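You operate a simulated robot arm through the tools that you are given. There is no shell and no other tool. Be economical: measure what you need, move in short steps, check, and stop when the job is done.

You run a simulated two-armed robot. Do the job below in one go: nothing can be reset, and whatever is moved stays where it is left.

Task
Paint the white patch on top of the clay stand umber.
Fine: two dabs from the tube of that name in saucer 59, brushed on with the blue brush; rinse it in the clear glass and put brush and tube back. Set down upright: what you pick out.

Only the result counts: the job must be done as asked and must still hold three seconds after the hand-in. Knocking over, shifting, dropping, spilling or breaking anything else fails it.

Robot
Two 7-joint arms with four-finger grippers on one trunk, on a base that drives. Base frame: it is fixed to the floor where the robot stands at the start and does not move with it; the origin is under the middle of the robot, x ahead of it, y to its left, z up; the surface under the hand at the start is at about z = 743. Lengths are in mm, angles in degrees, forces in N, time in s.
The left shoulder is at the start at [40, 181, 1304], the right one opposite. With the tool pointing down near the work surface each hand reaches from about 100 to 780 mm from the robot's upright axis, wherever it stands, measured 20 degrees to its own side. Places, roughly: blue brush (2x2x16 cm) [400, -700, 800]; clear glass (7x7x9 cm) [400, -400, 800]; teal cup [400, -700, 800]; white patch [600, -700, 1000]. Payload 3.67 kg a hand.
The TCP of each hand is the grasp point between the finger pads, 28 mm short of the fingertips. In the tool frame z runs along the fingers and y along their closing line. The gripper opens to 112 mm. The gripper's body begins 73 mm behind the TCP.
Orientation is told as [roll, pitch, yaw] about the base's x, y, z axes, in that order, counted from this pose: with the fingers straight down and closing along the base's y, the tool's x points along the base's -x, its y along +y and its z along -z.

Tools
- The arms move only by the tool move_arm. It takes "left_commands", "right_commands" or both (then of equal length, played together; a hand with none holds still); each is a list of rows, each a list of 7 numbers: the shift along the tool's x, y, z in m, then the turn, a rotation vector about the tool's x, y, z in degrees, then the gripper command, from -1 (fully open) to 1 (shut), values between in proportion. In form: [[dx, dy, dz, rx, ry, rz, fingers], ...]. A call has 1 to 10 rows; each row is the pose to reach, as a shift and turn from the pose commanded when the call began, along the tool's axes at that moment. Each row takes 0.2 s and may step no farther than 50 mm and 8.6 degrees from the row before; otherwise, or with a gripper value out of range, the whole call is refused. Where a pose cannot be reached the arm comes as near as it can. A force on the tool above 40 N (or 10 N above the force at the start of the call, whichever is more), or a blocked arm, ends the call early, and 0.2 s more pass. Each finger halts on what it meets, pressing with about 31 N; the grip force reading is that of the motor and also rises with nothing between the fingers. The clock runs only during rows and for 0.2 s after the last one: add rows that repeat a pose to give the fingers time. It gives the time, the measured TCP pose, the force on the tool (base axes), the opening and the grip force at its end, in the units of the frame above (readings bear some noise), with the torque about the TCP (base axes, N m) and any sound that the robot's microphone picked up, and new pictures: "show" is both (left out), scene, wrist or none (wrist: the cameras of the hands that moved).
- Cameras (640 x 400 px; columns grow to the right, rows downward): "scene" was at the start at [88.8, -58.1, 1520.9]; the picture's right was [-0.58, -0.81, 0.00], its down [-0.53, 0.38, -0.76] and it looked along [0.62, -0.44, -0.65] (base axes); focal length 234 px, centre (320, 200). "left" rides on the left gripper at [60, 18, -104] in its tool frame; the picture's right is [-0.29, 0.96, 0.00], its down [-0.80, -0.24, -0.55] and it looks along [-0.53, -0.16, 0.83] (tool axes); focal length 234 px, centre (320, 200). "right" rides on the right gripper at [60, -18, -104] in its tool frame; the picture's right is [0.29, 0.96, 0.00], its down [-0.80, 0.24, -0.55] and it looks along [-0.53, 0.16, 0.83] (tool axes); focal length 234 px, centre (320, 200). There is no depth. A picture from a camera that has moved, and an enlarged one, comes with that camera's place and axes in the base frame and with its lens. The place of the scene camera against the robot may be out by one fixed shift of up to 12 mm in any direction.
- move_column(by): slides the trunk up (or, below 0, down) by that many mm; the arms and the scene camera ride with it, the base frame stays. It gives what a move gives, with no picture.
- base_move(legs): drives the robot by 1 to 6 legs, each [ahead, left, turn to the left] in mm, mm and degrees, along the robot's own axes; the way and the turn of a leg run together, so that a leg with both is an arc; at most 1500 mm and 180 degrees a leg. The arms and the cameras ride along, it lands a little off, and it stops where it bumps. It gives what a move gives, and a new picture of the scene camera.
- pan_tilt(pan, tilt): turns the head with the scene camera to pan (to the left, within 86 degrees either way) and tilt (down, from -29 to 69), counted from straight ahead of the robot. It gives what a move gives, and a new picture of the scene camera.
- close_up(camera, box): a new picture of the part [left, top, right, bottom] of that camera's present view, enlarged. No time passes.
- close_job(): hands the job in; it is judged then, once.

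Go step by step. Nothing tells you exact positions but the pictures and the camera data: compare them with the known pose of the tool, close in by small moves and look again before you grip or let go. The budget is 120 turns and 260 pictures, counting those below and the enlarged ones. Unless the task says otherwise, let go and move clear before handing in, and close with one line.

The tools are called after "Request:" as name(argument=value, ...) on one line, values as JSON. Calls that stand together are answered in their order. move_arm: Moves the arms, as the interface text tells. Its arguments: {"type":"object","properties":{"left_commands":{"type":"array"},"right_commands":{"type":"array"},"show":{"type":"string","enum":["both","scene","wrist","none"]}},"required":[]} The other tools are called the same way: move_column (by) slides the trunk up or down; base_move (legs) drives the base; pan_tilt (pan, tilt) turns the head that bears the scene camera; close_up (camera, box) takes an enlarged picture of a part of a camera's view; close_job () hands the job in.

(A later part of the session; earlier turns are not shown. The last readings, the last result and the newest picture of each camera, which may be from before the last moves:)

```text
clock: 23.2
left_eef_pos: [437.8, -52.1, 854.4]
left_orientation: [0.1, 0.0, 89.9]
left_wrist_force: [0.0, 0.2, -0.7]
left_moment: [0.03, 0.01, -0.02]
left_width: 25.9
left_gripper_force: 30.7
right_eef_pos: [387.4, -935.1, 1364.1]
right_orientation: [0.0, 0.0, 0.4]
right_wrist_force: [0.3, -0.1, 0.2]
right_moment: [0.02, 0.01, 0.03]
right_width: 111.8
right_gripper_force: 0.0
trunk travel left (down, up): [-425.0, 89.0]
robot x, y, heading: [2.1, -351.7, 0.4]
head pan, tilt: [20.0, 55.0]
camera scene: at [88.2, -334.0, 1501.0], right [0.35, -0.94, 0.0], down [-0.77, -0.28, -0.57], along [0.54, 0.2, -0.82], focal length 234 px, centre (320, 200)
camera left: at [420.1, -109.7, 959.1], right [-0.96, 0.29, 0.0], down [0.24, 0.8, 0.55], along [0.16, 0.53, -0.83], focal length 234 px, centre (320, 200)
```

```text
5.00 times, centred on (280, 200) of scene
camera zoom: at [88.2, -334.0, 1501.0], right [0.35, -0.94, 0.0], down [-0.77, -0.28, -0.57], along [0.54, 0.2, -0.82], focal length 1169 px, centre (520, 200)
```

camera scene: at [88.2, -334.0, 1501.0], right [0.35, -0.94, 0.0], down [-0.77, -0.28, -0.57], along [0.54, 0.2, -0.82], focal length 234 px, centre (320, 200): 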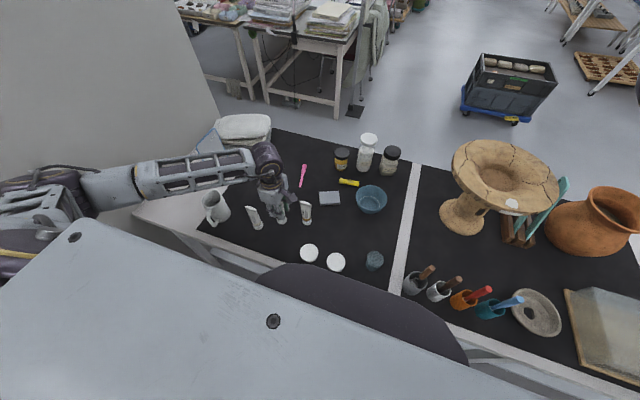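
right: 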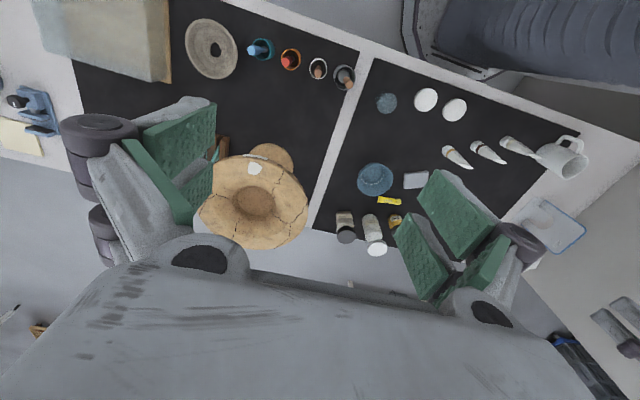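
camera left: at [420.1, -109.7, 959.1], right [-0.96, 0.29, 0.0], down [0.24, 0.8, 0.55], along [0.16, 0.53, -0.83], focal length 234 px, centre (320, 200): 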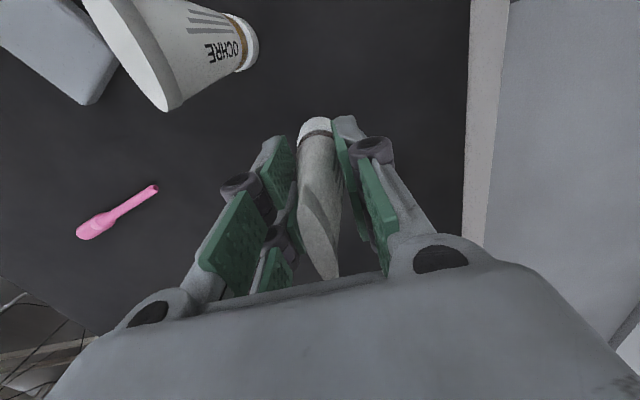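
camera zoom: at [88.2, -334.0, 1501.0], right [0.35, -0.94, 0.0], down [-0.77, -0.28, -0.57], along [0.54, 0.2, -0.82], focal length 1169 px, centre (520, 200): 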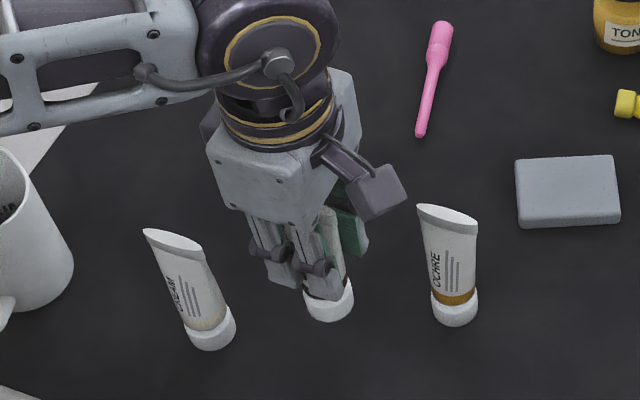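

The tube is lifted with nothing spilt. I'll carry it above saucer 59.

Request:
move_arm(left_commands=[[0, 0, -0.02, 0, 0, 0, 0.56], [0.02, 0.006, -0.046, 0, 0, 0, 0.56], [0.055, 0.018, -0.046, 0, 0, 0, 0.56], [0.09, 0.03, -0.046, 0, 0, 0, 0.56], [0.13, 0.042, -0.046, 0, 0, 0, 0.56], [0.17, 0.055, -0.046, 0, 0, 0, 0.56], [0.2, 0.066, -0.046, 0, 0, 0, 0.56], [0.225, 0.074, -0.046, 0, 0, 0, 0.56], [0.232, 0.076, -0.046, 0, 0, 0, 0.56], [0.232, 0.076, -0.046, 0, 0, 0, 0.56]], show="both")

Request:
close_up(camera="scene", box=[270, 190, 390, 290])

```text
clock: 25.4
left_eef_pos: [361.6, -281.9, 900.7]
left_orientation: [0.0, 0.0, 89.8]
left_wrist_force: [0.0, -0.4, -0.1]
left_moment: [0.01, 0.05, 0.04]
left_width: 26.0
left_gripper_force: 31.7
right_eef_pos: [386.8, -934.9, 1362.9]
right_orientation: [-0.1, 0.1, 0.3]
right_wrist_force: [-0.5, 0.5, -0.7]
right_moment: [-0.02, 0.01, -0.02]
right_width: 112.0
right_gripper_force: 0.1
trunk travel left (down, up): [-425.0, 89.0]
robot x, y, heading: [2.2, -351.9, 0.2]
head pan, tilt: [20.0, 55.0]
camera scene: at [88.1, -333.8, 1501.0], right [0.35, -0.94, 0.0], down [-0.77, -0.28, -0.57], along [0.54, 0.2, -0.82], focal length 234 px, centre (320, 200)
camera left: at [343.7, -341.0, 1005.9], right [-0.96, 0.29, 0.0], down [0.24, 0.8, 0.55], along [0.16, 0.53, -0.83], focal length 234 px, centre (320, 200)
```

scene: 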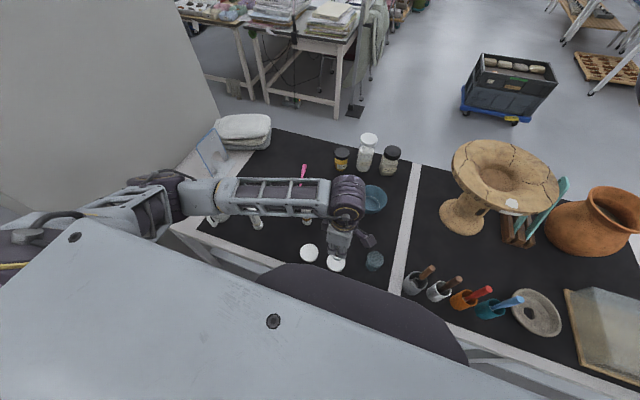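
left: 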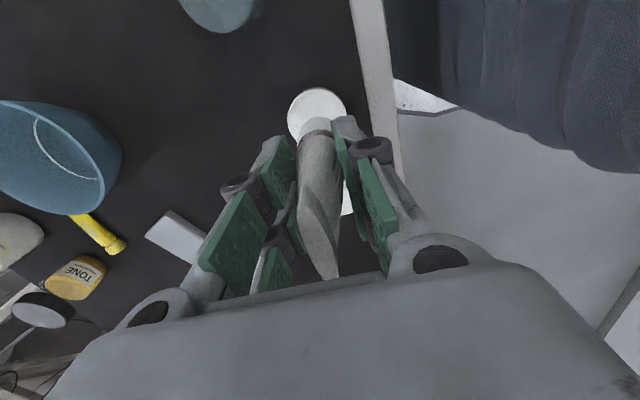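

```text
4.00 times, centred on (330, 240) of scene
camera zoom: at [88.1, -333.8, 1501.0], right [0.35, -0.94, 0.0], down [-0.77, -0.28, -0.57], along [0.54, 0.2, -0.82], focal length 936 px, centre (280, 40)
```

zoom: 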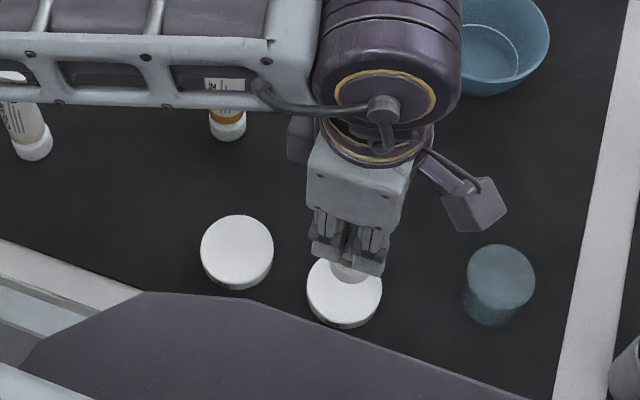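

The tube is over the saucer (centre about (364, -284)). I'll lower until the nozzle is about 15 mm above it.

Request:
move_arm(left_commands=[[0.001, -0.001, 0.02, 0, 0, 0, 0.56], [0.002, -0.002, 0.042, 0, 0, 0, 0.56], [0.002, -0.002, 0.042, 0, 0, 0, 0.56]], show="none")

Request:
close_up(camera="scene", box=[290, 220, 370, 280])

Request:
close_up(camera="left", box=[260, 70, 390, 150])

```text
clock: 26.2
left_eef_pos: [362.6, -284.5, 858.5]
left_orientation: [0.0, -0.1, 89.8]
left_wrist_force: [0.8, -0.4, -1.3]
left_moment: [-0.01, 0.0, -0.01]
left_width: 26.1
left_gripper_force: 30.9
right_eef_pos: [387.8, -935.0, 1362.8]
right_orientation: [0.0, 0.0, 0.3]
right_wrist_force: [0.8, 0.2, -0.1]
right_moment: [-0.04, -0.03, 0.01]
right_width: 112.1
right_gripper_force: 0.0
trunk travel left (down, up): [-425.0, 89.0]
robot x, y, heading: [-0.0, -351.2, 0.1]
head pan, tilt: [20.0, 55.0]
```

```text
6.67 times, centred on (330, 250) of scene
camera zoom: at [88.1, -334.3, 1501.0], right [0.35, -0.94, 0.0], down [-0.77, -0.28, -0.57], along [0.54, 0.2, -0.82], focal length 1559 px, centre (253, -133)
```

zoom: 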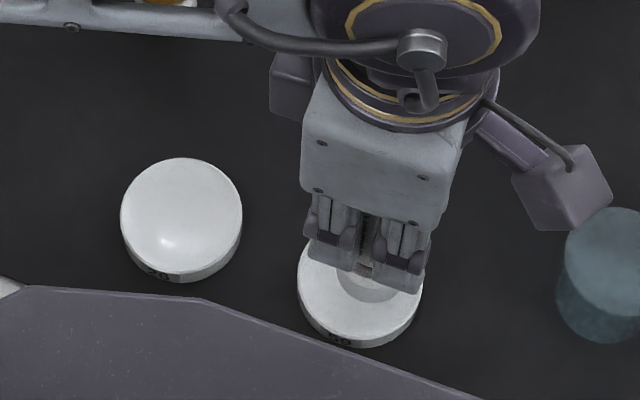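

```text
4.92 times, centred on (325, 110) of left
camera zoom: at [345.8, -342.9, 963.2], right [-0.96, 0.29, 0.0], down [0.24, 0.8, 0.55], along [0.16, 0.53, -0.83], focal length 1153 px, centre (295, 643)
```

zoom: 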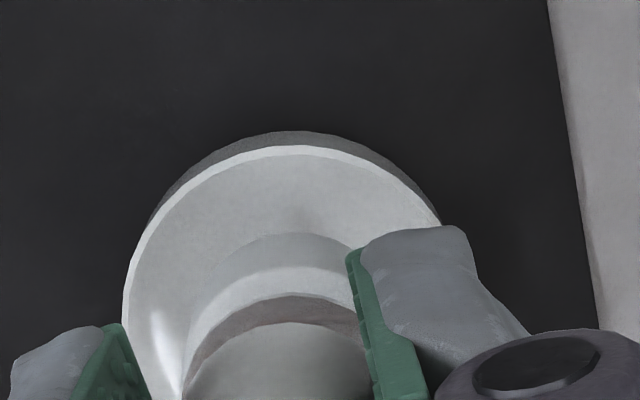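

Now I'll squeeze harder once and ease back to the holding grip.

Request:
move_arm(left_commands=[[0, 0, 0, 0, 0, 0, 0.8], [0, 0, 0, 0, 0, 0, 0.8]], show="wrist")

Request:
close_up(camera="left", box=[260, 70, 390, 150])

```text
clock: 26.8
left_eef_pos: [363.7, -283.9, 858.6]
left_orientation: [0.1, 0.0, 89.8]
left_wrist_force: [0.3, 0.2, -1.7]
left_moment: [-0.03, -0.03, 0.0]
left_width: 26.2
left_gripper_force: 31.3
right_eef_pos: [388.2, -935.8, 1363.7]
right_orientation: [-0.2, 0.0, 0.2]
right_wrist_force: [0.2, -1.2, -0.6]
right_moment: [0.04, -0.01, -0.01]
right_width: 111.7
right_gripper_force: 0.1
trunk travel left (down, up): [-425.0, 89.0]
robot x, y, heading: [3.3, -349.3, 0.4]
head pan, tilt: [20.0, 55.0]
camera left: at [345.8, -342.8, 963.4], right [-0.96, 0.29, 0.0], down [0.24, 0.8, 0.55], along [0.16, 0.53, -0.83], focal length 234 px, centre (320, 200)
```

left: 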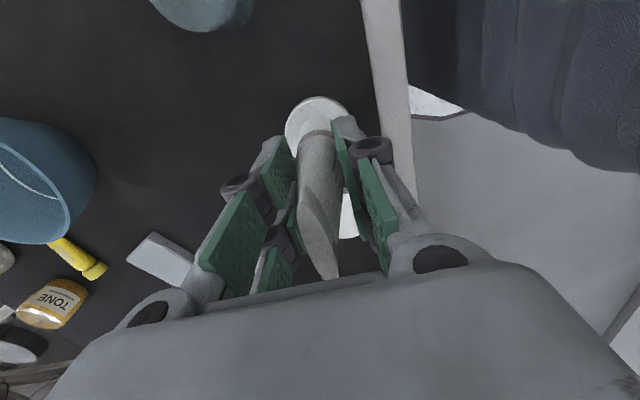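

```text
4.92 times, centred on (325, 110) of left
camera zoom: at [345.8, -342.8, 963.4], right [-0.96, 0.29, 0.0], down [0.24, 0.8, 0.55], along [0.16, 0.53, -0.83], focal length 1153 px, centre (295, 643)
```

zoom: 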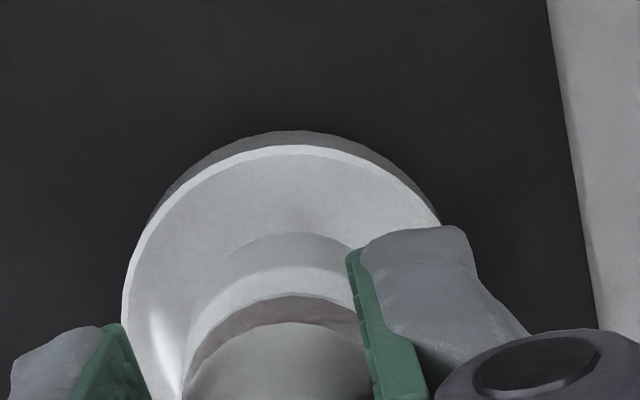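

No visible change. I'll lift a little to see whether a dab fell beneath the nozzle.

Request:
move_arm(left_commands=[[0, 0, -0.04, 0, 0, 0, 0.8], [0, 0.02, -0.07, 0, 0, 0, 0.8], [-0.03, 0.03, -0.08, 0, 0, 0, 0.8], [-0.06, 0.03, -0.08, 0, 0, 0, 0.8], [-0.06, 0.03, -0.08, 0, 0, 0, 0.8]], show="wrist")

Request:
close_up(camera="scene", box=[290, 220, 370, 280])

```text
clock: 28.0
left_eef_pos: [334.0, -225.2, 939.0]
left_orientation: [0.0, 0.0, 89.7]
left_wrist_force: [-0.2, -1.2, -1.5]
left_moment: [-0.03, 0.0, 0.03]
left_width: 26.0
left_gripper_force: 30.5
right_eef_pos: [387.7, -936.2, 1362.1]
right_orientation: [0.0, 0.1, 0.2]
right_wrist_force: [0.0, -0.5, 0.9]
right_moment: [0.01, 0.0, -0.01]
right_width: 112.0
right_gripper_force: 0.1
trunk travel left (down, up): [-425.0, 89.0]
robot x, y, heading: [0.0, -345.9, 0.2]
head pan, tilt: [20.0, 55.0]
camera left: at [316.1, -283.9, 1043.2], right [-0.96, 0.29, 0.0], down [0.24, 0.8, 0.55], along [0.16, 0.53, -0.83], focal length 234 px, centre (320, 200)
```

left: 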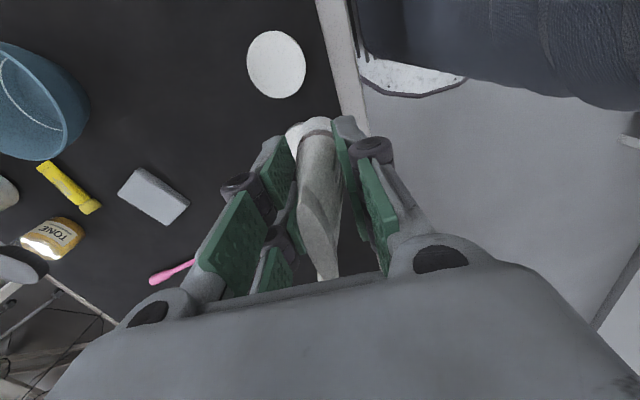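

```text
6.67 times, centred on (330, 250) of scene
camera zoom: at [88.5, -335.3, 1501.0], right [0.35, -0.94, 0.0], down [-0.77, -0.28, -0.57], along [0.54, 0.2, -0.82], focal length 1559 px, centre (253, -133)
```

zoom: 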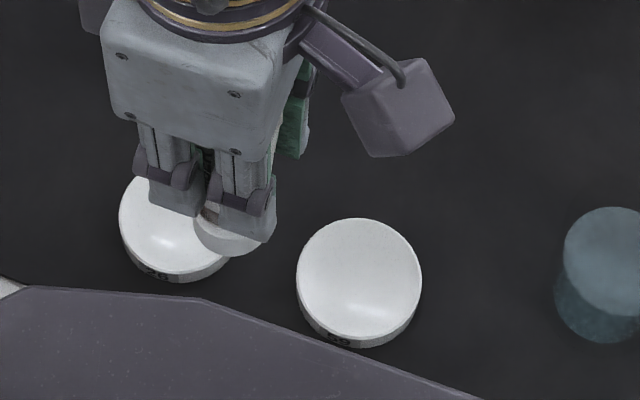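

No paint yet; the nozzle probably has to be very near or touching the saucer. I'll go back and lower to near contact with a light squeeze cycle.

Request:
move_arm(left_commands=[[0.03, 0, 0, 0, 0, 0, 0.56], [0.06, -0.02, 0, 0, 0, 0, 0.56], [0.06, -0.029, 0.03, 0, 0, 0, 0.56], [0.06, -0.029, 0.07, 0, 0, 0, 0.56], [0.06, -0.029, 0.095, 0, 0, 0, 0.56], [0.06, -0.029, 0.103, 0, 0, 0, 0.56], [0.06, -0.029, 0.103, 0, 0, 0, 0.9], [0.06, -0.029, 0.103, 0, 0, 0, 0.9]], show="wrist")

Request:
close_up(camera="scene", box=[290, 220, 370, 280])

```text
clock: 29.8
left_eef_pos: [361.4, -286.7, 836.5]
left_orientation: [-0.2, 0.2, 89.8]
left_wrist_force: [2.7, -0.5, 29.8]
left_moment: [-0.14, -0.15, 0.01]
left_width: 26.6
left_gripper_force: 30.5
right_eef_pos: [386.0, -935.2, 1362.9]
right_orientation: [-0.1, -0.1, 0.3]
right_wrist_force: [-0.1, -0.1, 0.4]
right_moment: [0.0, -0.02, 0.0]
right_width: 112.1
right_gripper_force: 0.1
trunk travel left (down, up): [-425.0, 89.0]
robot x, y, heading: [0.4, -351.4, 0.2]
head pan, tilt: [20.0, 55.0]
camera left: at [344.1, -344.1, 941.7], right [-0.96, 0.29, 0.0], down [0.24, 0.8, 0.55], along [0.16, 0.53, -0.83], focal length 234 px, centre (320, 200)
```

left: 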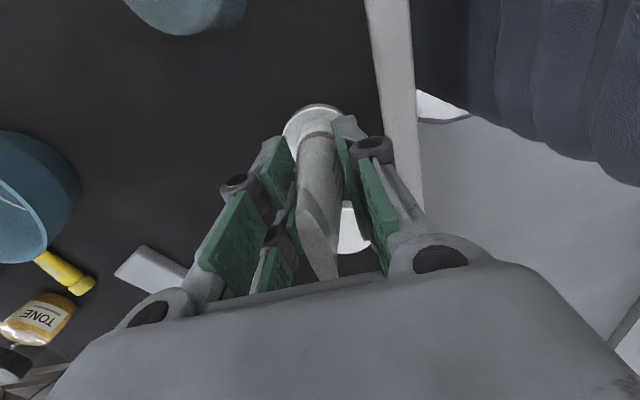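

```text
6.67 times, centred on (330, 250) of scene
camera zoom: at [86.5, -334.4, 1501.2], right [0.35, -0.94, 0.0], down [-0.77, -0.28, -0.57], along [0.54, 0.2, -0.82], focal length 1559 px, centre (253, -133)
```

zoom: 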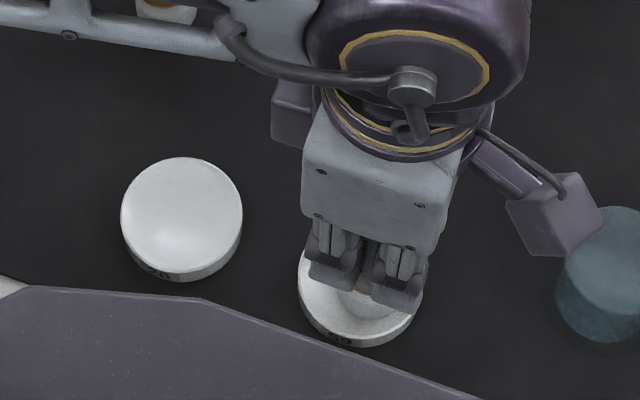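

It touched the saucer (30 N). I'll lift off and look.

Request:
move_arm(left_commands=[[0, 0, -0.01, 0, 0, 0, 0.56], [0, 0, -0.05, 0, 0, 0, 0.56], [0, 0.02, -0.09, 0, 0, 0, 0.56], [-0.03, 0.03, -0.1, 0, 0, 0, 0.56], [-0.06, 0.03, -0.1, 0, 0, 0, 0.56], [-0.06, 0.03, -0.1, 0, 0, 0, 0.56]], show="wrist")

Request:
close_up(camera="scene", box=[290, 220, 370, 280])

Request:
close_up(camera="left", box=[230, 10, 390, 210])

```text
clock: 31.2
left_eef_pos: [332.4, -226.2, 936.6]
left_orientation: [0.1, 0.0, 89.7]
left_wrist_force: [0.4, 0.2, -0.8]
left_moment: [0.01, -0.02, 0.02]
left_width: 26.4
left_gripper_force: 31.2
right_eef_pos: [387.4, -936.4, 1361.8]
right_orientation: [-0.1, 0.0, 0.2]
right_wrist_force: [0.9, 0.2, -0.2]
right_moment: [0.01, -0.02, 0.03]
right_width: 112.2
right_gripper_force: 0.0
trunk travel left (down, up): [-425.0, 89.0]
robot x, y, heading: [1.0, -350.4, 0.2]
head pan, tilt: [20.0, 55.0]
camera left: at [314.7, -284.1, 1040.9], right [-0.96, 0.29, 0.0], down [0.24, 0.8, 0.55], along [0.16, 0.53, -0.83], focal length 234 px, centre (320, 200)
```

left: 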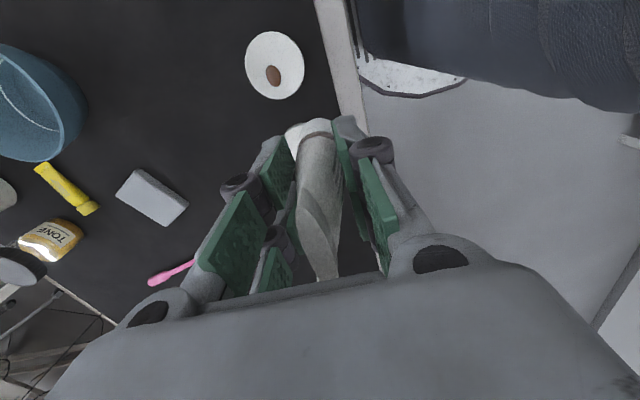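

```text
6.67 times, centred on (330, 250) of scene
camera zoom: at [88.6, -335.3, 1500.9], right [0.35, -0.94, 0.0], down [-0.77, -0.28, -0.57], along [0.54, 0.2, -0.82], focal length 1559 px, centre (253, -133)
```

zoom: 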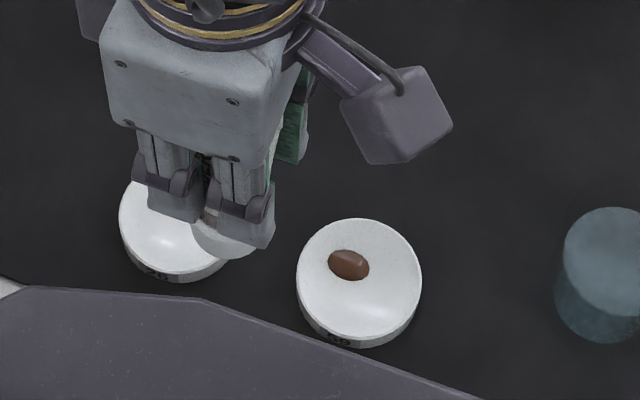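

```text
2.00 times, centred on (310, 110) of left
camera zoom: at [314.7, -284.1, 1040.9], right [-0.96, 0.29, 0.0], down [0.24, 0.8, 0.55], along [0.16, 0.53, -0.83], focal length 468 px, centre (340, 380)
```

zoom: 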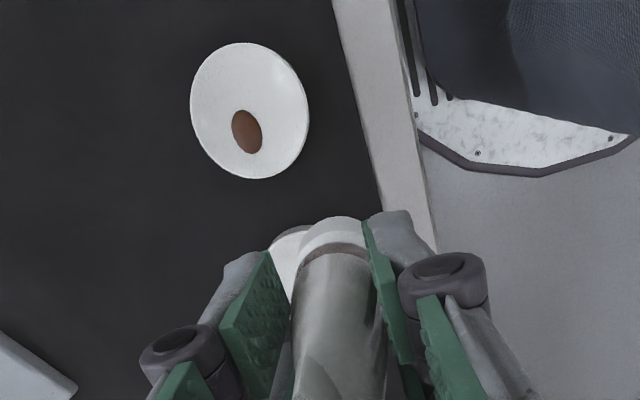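

One umber dab is in saucer 59. I'll repeat with a gentler approach for the second.

Request:
move_arm(left_commands=[[0.03, 0, 0, 0, 0, 0, 0.56], [0.06, -0.02, 0, 0, 0, 0, 0.56], [0.06, -0.03, 0.03, 0, 0, 0, 0.56], [0.06, -0.03, 0.07, 0, 0, 0, 0.56], [0.06, -0.03, 0.09, 0, 0, 0, 0.56], [0.06, -0.03, 0.096, 0, 0, 0, 0.56], [0.06, -0.03, 0.096, 0, 0, 0, 0.9], [0.06, -0.03, 0.096, 0, 0, 0, 0.9]], show="none")

Request:
move_arm(left_commands=[[0, 0, -0.01, 0, 0, 0, 0.56], [0, 0, -0.05, 0, 0, 0, 0.56], [0, 0.02, -0.09, 0, 0, 0, 0.56], [-0.03, 0.03, -0.096, 0, 0, 0, 0.56], [-0.06, 0.03, -0.096, 0, 0, 0, 0.56], [-0.06, 0.03, -0.096, 0, 0, 0, 0.56]], show="wrist")

Request:
close_up(camera="scene", box=[290, 220, 370, 280])

```text
clock: 33.0
left_eef_pos: [362.1, -284.5, 840.2]
left_orientation: [0.1, 0.0, 89.8]
left_wrist_force: [0.4, 0.3, -0.8]
left_moment: [0.01, 0.0, 0.0]
left_width: 26.5
left_gripper_force: 30.6
right_eef_pos: [388.4, -935.3, 1362.3]
right_orientation: [-0.1, 0.0, 0.4]
right_wrist_force: [1.3, -0.2, 0.3]
right_moment: [0.02, 0.01, -0.02]
right_width: 111.9
right_gripper_force: 0.1
trunk travel left (down, up): [-425.0, 89.0]
robot x, y, heading: [0.2, -351.2, 0.3]
head pan, tilt: [20.0, 55.0]
```

```text
clock: 34.4
left_eef_pos: [331.6, -224.9, 935.2]
left_orientation: [0.0, 0.0, 89.7]
left_wrist_force: [-0.3, 0.8, -1.0]
left_moment: [-0.01, 0.03, -0.03]
left_width: 26.6
left_gripper_force: 30.4
right_eef_pos: [386.9, -936.5, 1362.3]
right_orientation: [-0.1, 0.0, 0.3]
right_wrist_force: [-1.0, 0.1, -0.3]
right_moment: [0.03, -0.02, 0.01]
right_width: 111.8
right_gripper_force: 0.0
trunk travel left (down, up): [-425.0, 89.0]
robot x, y, heading: [-1.3, -350.3, 0.0]
head pan, tilt: [20.0, 55.0]
camera left: at [314.1, -283.6, 1040.4], right [-0.96, 0.29, 0.0], down [0.24, 0.8, 0.55], along [0.16, 0.53, -0.83], focal length 234 px, centre (320, 200)
```

left: 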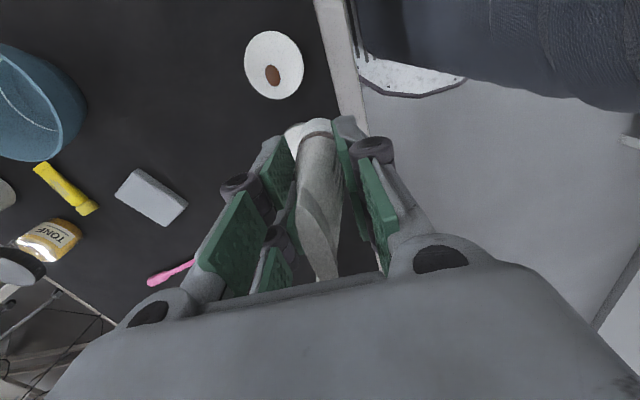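

```text
6.67 times, centred on (330, 250) of scene
camera zoom: at [88.5, -335.3, 1501.0], right [0.35, -0.94, 0.0], down [-0.77, -0.28, -0.57], along [0.54, 0.2, -0.82], focal length 1559 px, centre (253, -133)
```

zoom: 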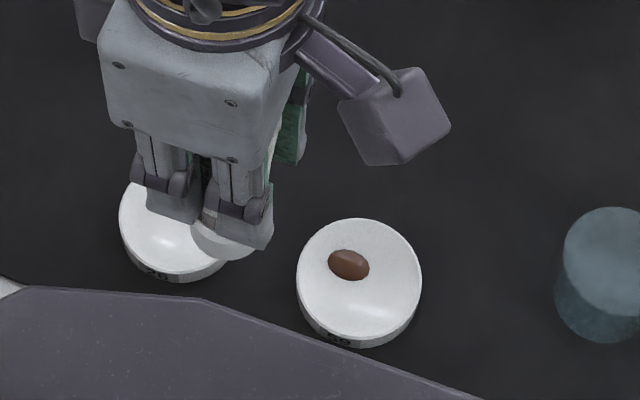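

Contact is needed. I'll go down again in small steps to a light touch.

Request:
move_arm(left_commands=[[0.03, 0, 0, 0, 0, 0, 0.56], [0.06, -0.02, 0, 0, 0, 0, 0.56], [0.06, -0.03, 0.03, 0, 0, 0, 0.56], [0.06, -0.03, 0.07, 0, 0, 0, 0.56], [0.06, -0.03, 0.09, 0, 0, 0, 0.56], [0.06, -0.03, 0.0975, 0, 0, 0, 0.56], [0.06, -0.03, 0.0975, 0, 0, 0, 0.56]], show="none")

```text
clock: 36.0
left_eef_pos: [362.6, -284.4, 837.8]
left_orientation: [0.2, 0.1, 89.8]
left_wrist_force: [-0.1, -0.5, -0.5]
left_moment: [0.01, -0.01, 0.02]
left_width: 26.6
left_gripper_force: 31.1
right_eef_pos: [387.0, -935.9, 1362.0]
right_orientation: [-0.1, 0.1, 0.3]
right_wrist_force: [-0.1, -0.2, -0.1]
right_moment: [-0.01, -0.02, -0.03]
right_width: 111.9
right_gripper_force: 0.1
trunk travel left (down, up): [-425.0, 89.0]
robot x, y, heading: [1.5, -354.2, 0.3]
head pan, tilt: [20.0, 55.0]
```

Request:
move_arm(left_commands=[[0, 0, 0.001, 0, 0, 0, 0.56], [0, 0, 0.0015, 0, 0, 0, 0.56]], show="none")

```text
clock: 36.6
left_eef_pos: [362.1, -284.3, 836.3]
left_orientation: [0.0, 0.0, 89.8]
left_wrist_force: [0.4, 2.0, 7.0]
left_moment: [0.03, -0.02, 0.0]
left_width: 26.4
left_gripper_force: 31.3
right_eef_pos: [386.1, -935.5, 1362.4]
right_orientation: [-0.2, -0.1, 0.4]
right_wrist_force: [-0.3, 0.5, 0.9]
right_moment: [0.0, -0.03, -0.01]
right_width: 111.7
right_gripper_force: 0.1
trunk travel left (down, up): [-425.0, 89.0]
robot x, y, heading: [4.3, -349.4, 0.3]
head pan, tilt: [20.0, 55.0]
```

Light contact (7 N). I'll lift and check.

Request:
move_arm(left_commands=[[0, 0, -0.01, 0, 0, 0, 0.56], [0, 0, -0.05, 0, 0, 0, 0.56], [0, 0.02, -0.09, 0, 0, 0, 0.56], [-0.03, 0.03, -0.1, 0, 0, 0, 0.56], [-0.06, 0.03, -0.1, 0, 0, 0, 0.56], [-0.06, 0.03, -0.1, 0, 0, 0, 0.56]], show="none")

Request:
close_up(camera="scene", box=[290, 220, 370, 280])

```text
clock: 38.0
left_eef_pos: [332.1, -226.1, 935.8]
left_orientation: [0.0, 0.0, 89.9]
left_wrist_force: [0.5, -0.4, -1.0]
left_moment: [0.01, -0.01, -0.03]
left_width: 26.5
left_gripper_force: 31.2
right_eef_pos: [387.1, -936.5, 1362.8]
right_orientation: [0.0, 0.1, 0.2]
right_wrist_force: [0.8, -0.5, -0.9]
right_moment: [0.02, 0.0, 0.02]
right_width: 111.7
right_gripper_force: 0.1
trunk travel left (down, up): [-425.0, 89.0]
robot x, y, heading: [0.3, -350.7, 0.2]
head pan, tilt: [20.0, 55.0]
```

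```text
6.67 times, centred on (330, 250) of scene
camera zoom: at [88.6, -335.3, 1501.0], right [0.35, -0.94, 0.0], down [-0.77, -0.28, -0.57], along [0.54, 0.2, -0.82], focal length 1559 px, centre (253, -133)
```

zoom: 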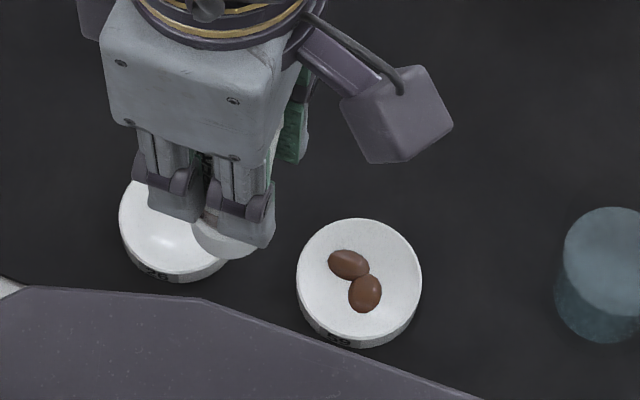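

Two dabs are in saucer 59. I'll carry the tube back to its place.

Request:
move_arm(left_commands=[[-0.03, -0.018, 0, 0, 0, 0, 0.56], [-0.07, -0.042, 0, 0, 0, 0, 0.56], [-0.11, -0.067, 0, 0, 0, 0, 0.56], [-0.15, -0.091, 0, 0, 0, 0, 0.56], [-0.174, -0.106, 0, 0, 0, 0, 0.56], [-0.174, -0.106, 0.03, 0, 0, 0, 0.56], [-0.174, -0.106, 0.07, 0, 0, 0, 0.56], [-0.174, -0.106, 0.095, 0, 0, 0, 0.56], [-0.174, -0.106, 0.104, 0, 0, 0, 0.56], [-0.174, -0.106, 0.104, 0, 0, 0, 0.56]], show="both")

Request:
close_up(camera="scene", box=[230, 160, 330, 240])

```text
clock: 40.2
left_eef_pos: [440.0, -51.9, 831.8]
left_orientation: [0.1, 0.1, 89.9]
left_wrist_force: [-0.1, 0.2, -1.2]
left_moment: [0.01, -0.01, 0.01]
left_width: 26.3
left_gripper_force: 30.9
right_eef_pos: [387.1, -935.0, 1363.1]
right_orientation: [-0.2, 0.0, 0.2]
right_wrist_force: [-0.4, 0.0, -0.4]
right_moment: [-0.03, -0.01, 0.01]
right_width: 112.0
right_gripper_force: 0.0
trunk travel left (down, up): [-425.0, 89.0]
robot x, y, heading: [-2.8, -348.9, 0.4]
head pan, tilt: [20.0, 55.0]
camera scene: at [88.2, -333.8, 1501.0], right [0.35, -0.94, 0.0], down [-0.77, -0.28, -0.57], along [0.54, 0.2, -0.82], focal length 234 px, centre (320, 200)
camera left: at [421.5, -108.8, 937.0], right [-0.96, 0.29, 0.0], down [0.24, 0.8, 0.55], along [0.16, 0.53, -0.83], focal length 234 px, centre (320, 200)
```

scene: 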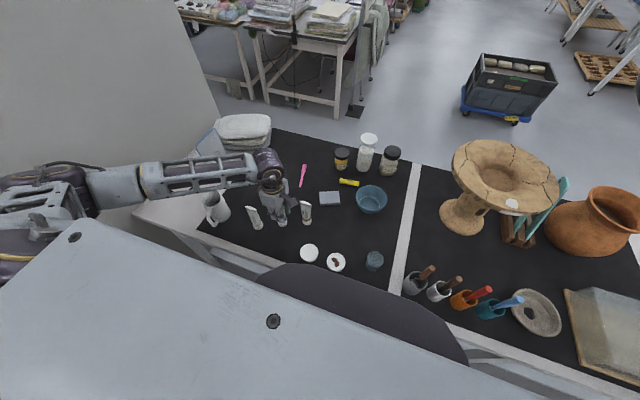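
left: 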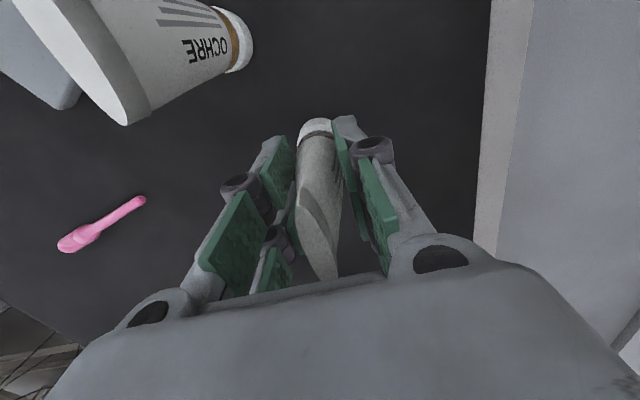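

```text
5.00 times, centred on (280, 200) of scene
camera zoom: at [88.2, -333.8, 1501.0], right [0.35, -0.94, 0.0], down [-0.77, -0.28, -0.57], along [0.54, 0.2, -0.82], focal length 1169 px, centre (520, 200)
```

zoom: 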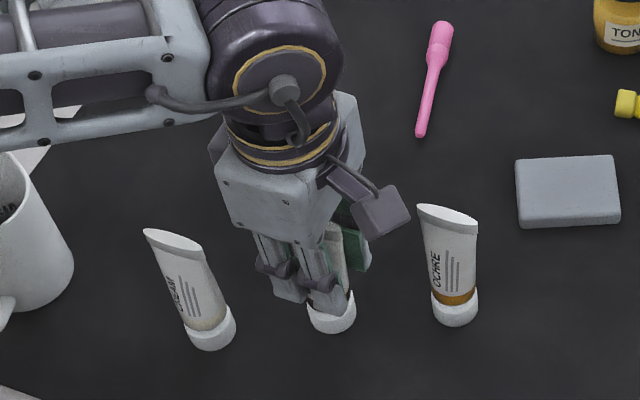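

Request:
move_arm(left_commands=[[0, 0.002, 0.003, 0, 0, 0, 0.56], [0, 0.002, 0.005, 0, 0, 0, 0.56], [0, 0.002, 0.006, 0, 0, 0, 0.56], [0, 0.002, 0.006, 0, 0, 0, 0.56]], show="none")

```text
clock: 41.2
left_eef_pos: [436.7, -52.1, 826.3]
left_orientation: [0.0, 0.0, 89.9]
left_wrist_force: [-0.3, -0.3, -1.5]
left_moment: [0.0, -0.01, 0.03]
left_width: 26.2
left_gripper_force: 30.9
right_eef_pos: [387.1, -934.6, 1362.3]
right_orientation: [-0.1, 0.0, 0.3]
right_wrist_force: [0.5, -0.3, -0.1]
right_moment: [0.01, 0.0, 0.02]
right_width: 111.9
right_gripper_force: 0.1
trunk travel left (down, up): [-425.0, 89.0]
robot x, y, heading: [-0.3, -349.3, 0.3]
head pan, tilt: [20.0, 55.0]
```

Request:
move_arm(left_commands=[[0, 0, 0.001, 0, 0, 0, 0.56], [0, 0, 0.002, 0, 0, 0, 0.56]], show="none")

```text
clock: 41.8
left_eef_pos: [437.1, -51.0, 825.0]
left_orientation: [0.1, 0.0, 89.7]
left_wrist_force: [-0.1, 0.0, -1.3]
left_moment: [-0.01, -0.01, 0.0]
left_width: 26.4
left_gripper_force: 30.7
right_eef_pos: [388.3, -936.2, 1362.4]
right_orientation: [-0.1, 0.0, 0.2]
right_wrist_force: [-0.4, -0.2, 1.0]
right_moment: [0.03, 0.0, -0.02]
right_width: 112.0
right_gripper_force: 0.1
trunk travel left (down, up): [-425.0, 89.0]
robot x, y, heading: [0.1, -347.2, 0.4]
head pan, tilt: [20.0, 55.0]
```

Request:
move_arm(left_commands=[[0, 0, 0.001, 0, 0, 0, 0.56], [0, 0, 0.0018, 0, 0, 0, 0.56]], show="none")

```text
clock: 42.4
left_eef_pos: [435.9, -52.1, 822.5]
left_orientation: [0.1, 0.0, 89.9]
left_wrist_force: [-0.7, 0.3, -1.4]
left_moment: [0.01, 0.01, 0.01]
left_width: 26.5
left_gripper_force: 31.0
right_eef_pos: [386.6, -936.2, 1363.5]
right_orientation: [-0.1, 0.0, 0.4]
right_wrist_force: [1.1, -0.5, 0.1]
right_moment: [0.0, 0.0, 0.02]
right_width: 112.1
right_gripper_force: 0.1
trunk travel left (down, up): [-425.0, 89.0]
robot x, y, heading: [-0.9, -351.9, 0.3]
head pan, tilt: [20.0, 55.0]
```

Request:
move_arm(left_commands=[[0, -0.001, 0.001, 0, 0, 0, 0.56], [0, -0.001, 0.002, 0, 0, 0, 0.56]], show="none")

Request:
close_up(camera="scene", box=[265, 195, 315, 235])

```text
clock: 43.0
left_eef_pos: [436.9, -51.5, 822.3]
left_orientation: [-0.1, 0.0, 89.8]
left_wrist_force: [-5.4, 2.6, 18.9]
left_moment: [-0.04, 0.33, -0.05]
left_width: 26.3
left_gripper_force: 31.3
right_eef_pos: [385.0, -936.3, 1363.4]
right_orientation: [0.0, -0.2, 0.2]
right_wrist_force: [-0.1, -0.1, 0.8]
right_moment: [-0.01, 0.02, -0.01]
right_width: 112.0
right_gripper_force: 0.0
trunk travel left (down, up): [-425.0, 89.0]
robot x, y, heading: [3.4, -351.0, 0.3]
head pan, tilt: [20.0, 55.0]
```

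```text
10.00 times, centred on (290, 215) of scene
camera zoom: at [86.0, -334.8, 1501.3], right [0.35, -0.94, 0.0], down [-0.77, -0.28, -0.57], along [0.54, 0.2, -0.82], focal length 2339 px, centre (620, 50)
```

zoom: 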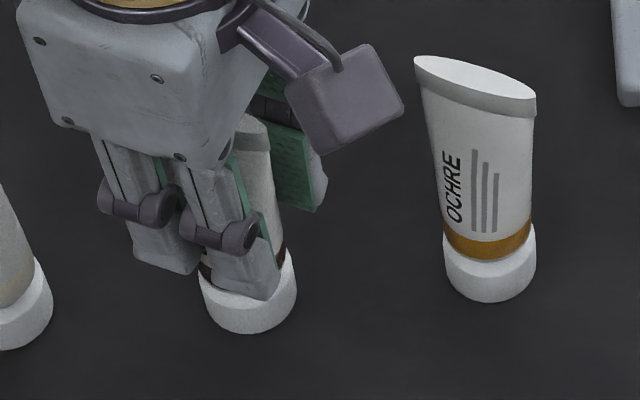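

Contact at TCP z ≈ 822.5. I'll ease up slightly, open slowly, and raise the hand.

Request:
move_arm(left_commands=[[0, 0, -0.001, 0, 0, 0, 0.56], [0, 0, -0.001, 0, 0, 0, 0.5], [0, 0, -0.001, 0, 0, 0, 0.4], [0, 0, -0.001, 0, 0, 0, 0], [0, 0, -0.001, 0, 0, 0, -0.3], [0, 0, -0.001, 0, 0, 0, -0.3]], show="none")

Request:
move_arm(left_commands=[[0, 0, -0.03, 0, 0, 0, -0.3], [0, 0, -0.06, 0, 0, 0, -0.3], [0, 0, -0.1, 0, 0, 0, -0.3], [0, 0, -0.15, 0, 0, 0, -0.3], [0, 0, -0.2, 0, 0, 0, -0.3], [0, 0, -0.25, 0, 0, 0, -0.3], [0, 0, -0.29, 0, 0, 0, -0.3], [0, 0, -0.29, 0, 0, 0, -0.3]], show="both")

Request:
close_up(camera="scene", box=[230, 180, 330, 240])

```text
clock: 44.4
left_eef_pos: [437.0, -50.5, 820.4]
left_orientation: [0.0, 0.0, 89.8]
left_wrist_force: [-0.3, -0.3, 0.0]
left_moment: [0.01, -0.02, 0.02]
left_width: 72.8
left_gripper_force: 0.1
right_eef_pos: [387.3, -936.0, 1362.8]
right_orientation: [-0.1, 0.0, 0.4]
right_wrist_force: [0.1, -0.5, -0.4]
right_moment: [0.01, 0.0, 0.01]
right_width: 112.0
right_gripper_force: 0.0
trunk travel left (down, up): [-425.0, 89.0]
robot x, y, heading: [2.1, -347.9, -0.2]
head pan, tilt: [20.0, 55.0]
```

```text
clock: 46.2
left_eef_pos: [438.9, -51.7, 1112.0]
left_orientation: [0.1, 0.2, 89.8]
left_wrist_force: [0.3, -0.2, -0.5]
left_moment: [-0.01, 0.0, 0.0]
left_width: 72.9
left_gripper_force: 0.0
right_eef_pos: [386.5, -935.6, 1362.2]
right_orientation: [-0.1, 0.0, 0.3]
right_wrist_force: [0.4, 0.3, -0.3]
right_moment: [0.02, 0.03, 0.01]
right_width: 112.0
right_gripper_force: 0.1
trunk travel left (down, up): [-425.0, 89.0]
robot x, y, heading: [6.2, -350.3, -0.1]
head pan, tilt: [20.0, 55.0]
camera scene: at [88.3, -333.8, 1500.9], right [0.35, -0.94, 0.0], down [-0.77, -0.28, -0.57], along [0.54, 0.2, -0.82], focal length 234 px, centre (320, 200)
camera left: at [421.1, -109.3, 1216.8], right [-0.96, 0.29, 0.0], down [0.24, 0.8, 0.55], along [0.16, 0.53, -0.83], focal length 234 px, centre (320, 200)
```

scene: 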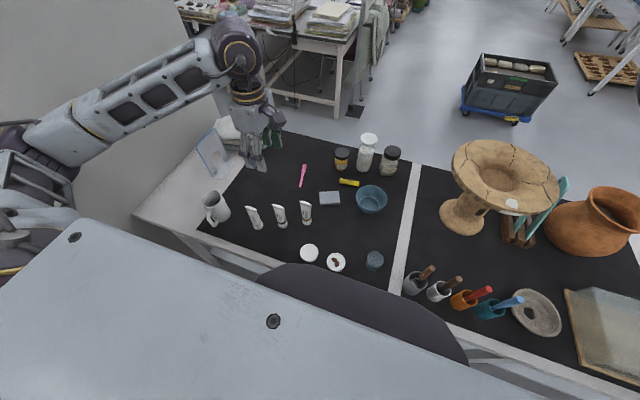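
left: 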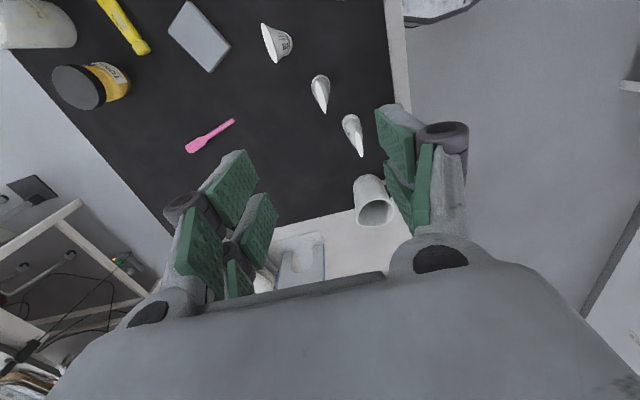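

```text
6.40 times, centred on (280, 210) of scene
camera zoom: at [88.3, -333.8, 1500.9], right [0.35, -0.94, 0.0], down [-0.77, -0.28, -0.57], along [0.54, 0.2, -0.82], focal length 1497 px, centre (576, 136)
```

zoom: 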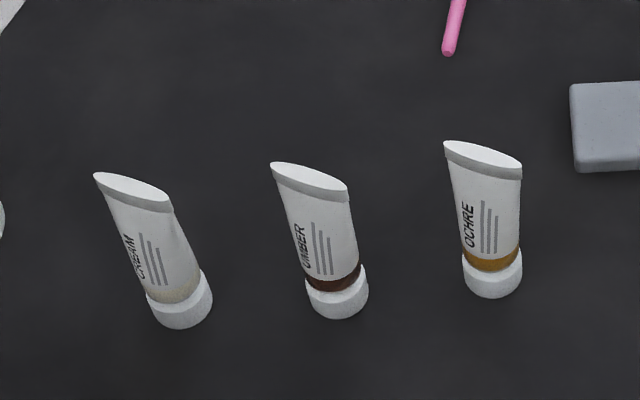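

The tube stands upright at its place. Now I'll bring the right hand above the teal cup to see the blue brush.

Request:
move_arm(right_commands=[[0.003, 0.024, 0.04, 0, 0, 0, -1], [0.006, 0.048, 0.08, 0, 0, 0, -1], [0.009, 0.072, 0.12, 0, 0, 0, -1], [0.012, 0.096, 0.16, 0, 0, 0, -1], [0.015, 0.12, 0.2, 0, 0, 0, -1], [0.018, 0.144, 0.24, 0, 0, 0, -1], [0.02, 0.168, 0.27, 0, 0, 0, -1], [0.022, 0.18, 0.29, 0, 0, 0, -1], [0.022, 0.19, 0.312, 0, 0, 0, -1], [0.022, 0.19, 0.312, 0, 0, 0, -1]], show="wrist")

Request:
pan_tilt(pan=-30, tilt=55)

```text
clock: 48.4
left_eef_pos: [437.8, -52.0, 1111.5]
left_orientation: [0.2, -0.1, 89.8]
left_wrist_force: [0.0, 0.2, 0.9]
left_moment: [-0.01, -0.01, 0.01]
left_width: 72.7
left_gripper_force: 0.1
right_eef_pos: [390.2, -864.7, 1045.0]
right_orientation: [-0.9, -0.9, -1.4]
right_wrist_force: [-0.3, 0.1, 0.1]
right_moment: [0.01, 0.01, 0.04]
right_width: 112.1
right_gripper_force: 0.0
right hand out of reach, approached as far as the arm can: row 4, 5, 6, 7, 8, 9, 10
trunk travel left (down, up): [-425.0, 89.0]
robot x, y, heading: [0.4, -352.7, 0.1]
head pan, tilt: [20.0, 55.0]
camera right: at [328.0, -878.2, 1147.7], right [-0.27, 0.96, -0.02], down [0.79, 0.23, 0.56], along [0.55, 0.14, -0.83], focal length 234 px, centre (320, 200)
```

right: 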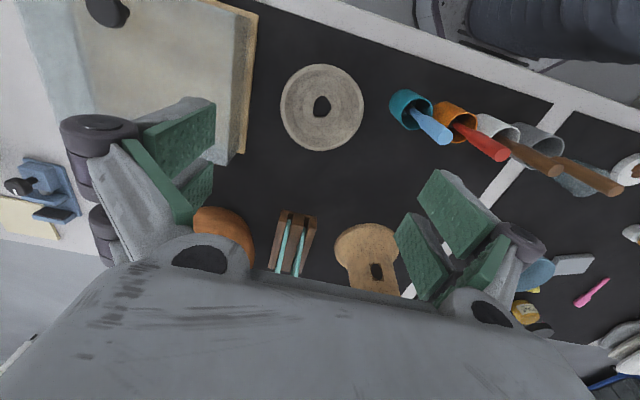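

```text
clock: 49.6
left_eef_pos: [438.3, -52.0, 1110.3]
left_orientation: [0.2, -0.1, 89.8]
left_wrist_force: [0.2, -0.5, 1.1]
left_moment: [0.0, 0.0, -0.01]
left_width: 72.6
left_gripper_force: 0.0
right_eef_pos: [388.1, -864.2, 1044.4]
right_orientation: [-1.1, -0.6, -1.1]
right_wrist_force: [-0.3, 0.8, -0.3]
right_moment: [-0.02, -0.01, -0.04]
right_width: 112.3
right_gripper_force: 0.2
trunk travel left (down, up): [-425.0, 89.0]
robot x, y, heading: [1.8, -351.8, 0.4]
head pan, tilt: [-30.0, 55.0]
camera scene: at [83.1, -394.6, 1501.0], right [-0.5, -0.87, 0.0], down [-0.71, 0.41, -0.57], along [0.5, -0.28, -0.82], focal length 234 px, centre (320, 200)
```

scene: 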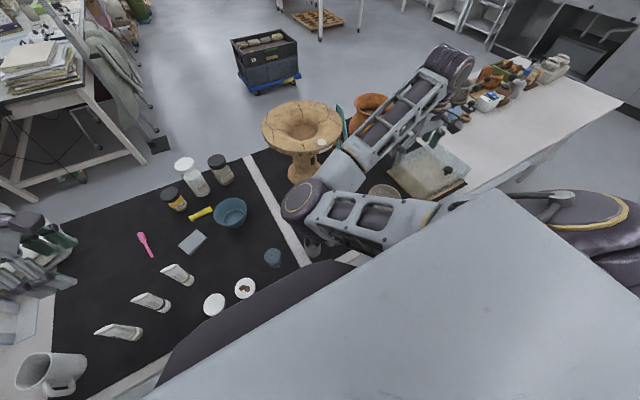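

The arm stalls at this yaw. I'll turn the right hand to yaw −90 (mirror of what worked on the left) while moving over.

Request:
move_arm(right_commands=[[0, 0, -0.02, 0, 0, 8.5, -1], [0, 0.01, -0.03, 0, 0, 17, -1], [0, 0.02, -0.03, 0, 0, 25.5, -1], [0, 0.03, -0.03, 0, 0, 34, -1], [0, 0.04, -0.03, 0, 0, 42.5, -1], [0, 0.055, -0.03, 0, 0, 51, -1], [0, 0.07, -0.03, 0, 0, 59.5, -1], [0, 0.085, -0.03, 0, 0, 68, -1], [0, 0.1, -0.03, 0, 0, 76.5, -1], [0, 0.115, -0.03, 0, 0, 85, -1]], show="wrist")

```text
clock: 51.8
left_eef_pos: [436.8, -49.7, 1111.4]
left_orientation: [0.0, 0.1, 89.8]
left_wrist_force: [-0.6, 0.9, 0.0]
left_moment: [0.0, 0.0, -0.03]
left_width: 72.8
left_gripper_force: 0.0
right_eef_pos: [368.4, -861.7, 1090.3]
right_orientation: [0.1, 0.0, -83.3]
right_wrist_force: [0.2, 0.2, 0.9]
right_moment: [-0.03, -0.05, 0.0]
right_width: 112.2
right_gripper_force: 0.1
right hand out of reach, approached as far as the arm can: row 2, 3, 4, 5, 6, 7, 8, 9, 10
trunk travel left (down, up): [-425.0, 89.0]
robot x, y, heading: [0.7, -349.1, 0.2]
head pan, tilt: [-30.0, 55.0]
camera right: at [343.6, -803.2, 1194.2], right [0.92, 0.4, 0.0], down [0.33, -0.76, 0.55], along [0.22, -0.51, -0.83], focal length 234 px, centre (320, 200)
```

right: 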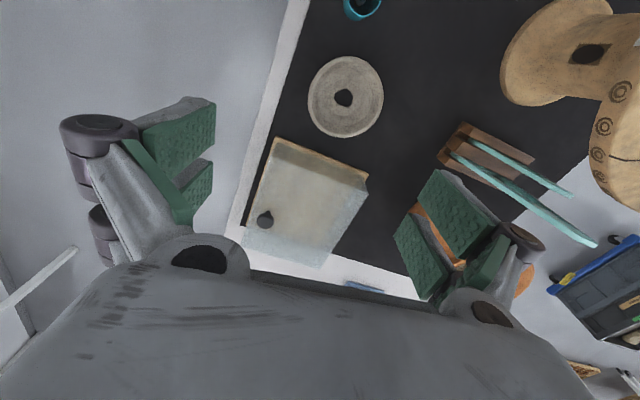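

Request:
move_arm(right_commands=[[0, 0, -0.04, 0, 0, 0, -1], [0, 0, -0.08, 0, 0, 0, -1], [0, 0, -0.12, 0, 0, 0, -1], [0, 0, -0.16, 0, 0, 0, -1], [0.04, 0, -0.16, 0, 0, 0, -1], [0.08, 0, -0.16, 0, 0, 0, -1], [0.12, 0, -0.16, 0, 0, 0, -1], [0.12, 0, -0.16, 0, 0, 0, -1]], show="scene")

```text
clock: 53.6
left_eef_pos: [438.2, -49.8, 1111.9]
left_orientation: [0.1, 0.0, 89.8]
left_wrist_force: [0.7, 0.3, -0.4]
left_moment: [0.0, 0.01, 0.0]
left_width: 72.7
left_gripper_force: 0.0
right_eef_pos: [350.8, -850.5, 1251.5]
right_orientation: [0.0, -0.1, -84.7]
right_wrist_force: [-0.1, -0.3, -0.5]
right_moment: [0.01, 0.0, -0.01]
right_width: 111.9
right_gripper_force: 0.0
right hand out of reach, approached as far as the arm can: row 5, 6, 7, 8
trunk travel left (down, up): [-425.0, 89.0]
robot x, y, heading: [1.3, -348.1, -0.0]
head pan, tilt: [-30.0, 55.0]
camera scene: at [83.3, -394.7, 1501.0], right [-0.5, -0.87, 0.0], down [-0.71, 0.41, -0.57], along [0.5, -0.28, -0.82], focal length 234 px, centre (320, 200)
```

scene: 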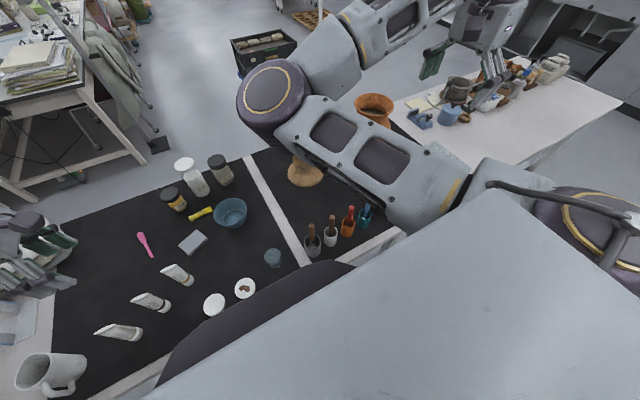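

The right arm's elbow folds inward and won't reach close in, whereas the left arm works well. I'll drive another 350 mm to the right and do the brush work with the left arm.

Request:
base_move(legs=[[0, -350, 0]])

Request:
pan_tilt(pan=10, tilt=55)

```text
clock: 55.9
left_eef_pos: [440.1, -399.4, 1111.7]
left_orientation: [0.1, 0.1, 89.9]
left_wrist_force: [-0.5, -0.4, 0.3]
left_moment: [-0.03, 0.01, -0.02]
left_width: 72.9
left_gripper_force: 0.0
right_eef_pos: [351.6, -1199.3, 1252.5]
right_orientation: [0.0, -0.1, -84.7]
right_wrist_force: [-0.1, 1.2, 0.0]
right_moment: [-0.01, -0.01, -0.04]
right_width: 112.1
right_gripper_force: 0.1
trunk travel left (down, up): [-425.0, 89.0]
robot x, y, heading: [2.0, -701.2, 0.1]
head pan, tilt: [-30.0, 55.0]
camera scene: at [84.3, -743.6, 1501.0], right [-0.5, -0.87, 0.0], down [-0.71, 0.41, -0.57], along [0.5, -0.29, -0.82], focal length 234 px, centre (320, 200)
```

scene: 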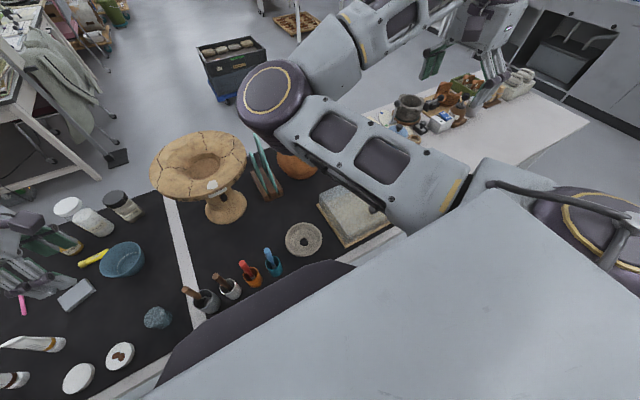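

```text
clock: 57.0
left_eef_pos: [439.7, -401.2, 1111.7]
left_orientation: [0.0, 0.1, 89.9]
left_wrist_force: [-1.3, 0.1, -0.6]
left_moment: [0.03, 0.01, 0.0]
left_width: 73.1
left_gripper_force: 0.1
right_eef_pos: [352.4, -1199.6, 1251.6]
right_orientation: [0.0, -0.2, -84.6]
right_wrist_force: [0.1, 0.1, -0.7]
right_moment: [0.02, 0.02, 0.0]
right_width: 112.2
right_gripper_force: 0.1
trunk travel left (down, up): [-425.0, 89.0]
robot x, y, heading: [1.2, -702.0, 0.2]
head pan, tilt: [10.0, 55.0]
camera scene: at [92.8, -695.5, 1501.0], right [0.18, -0.98, 0.0], down [-0.81, -0.15, -0.57], along [0.56, 0.1, -0.82], focal length 234 px, centre (320, 200)
```

scene: 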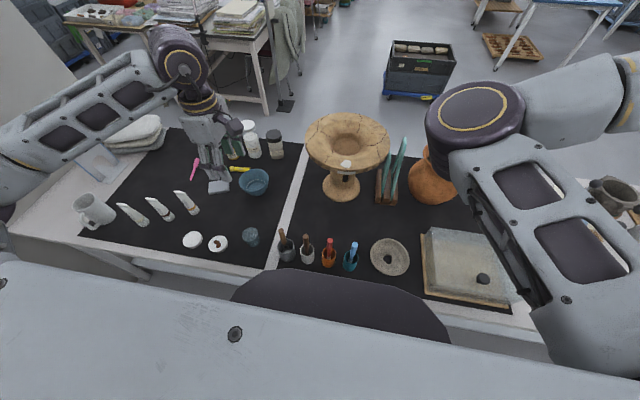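

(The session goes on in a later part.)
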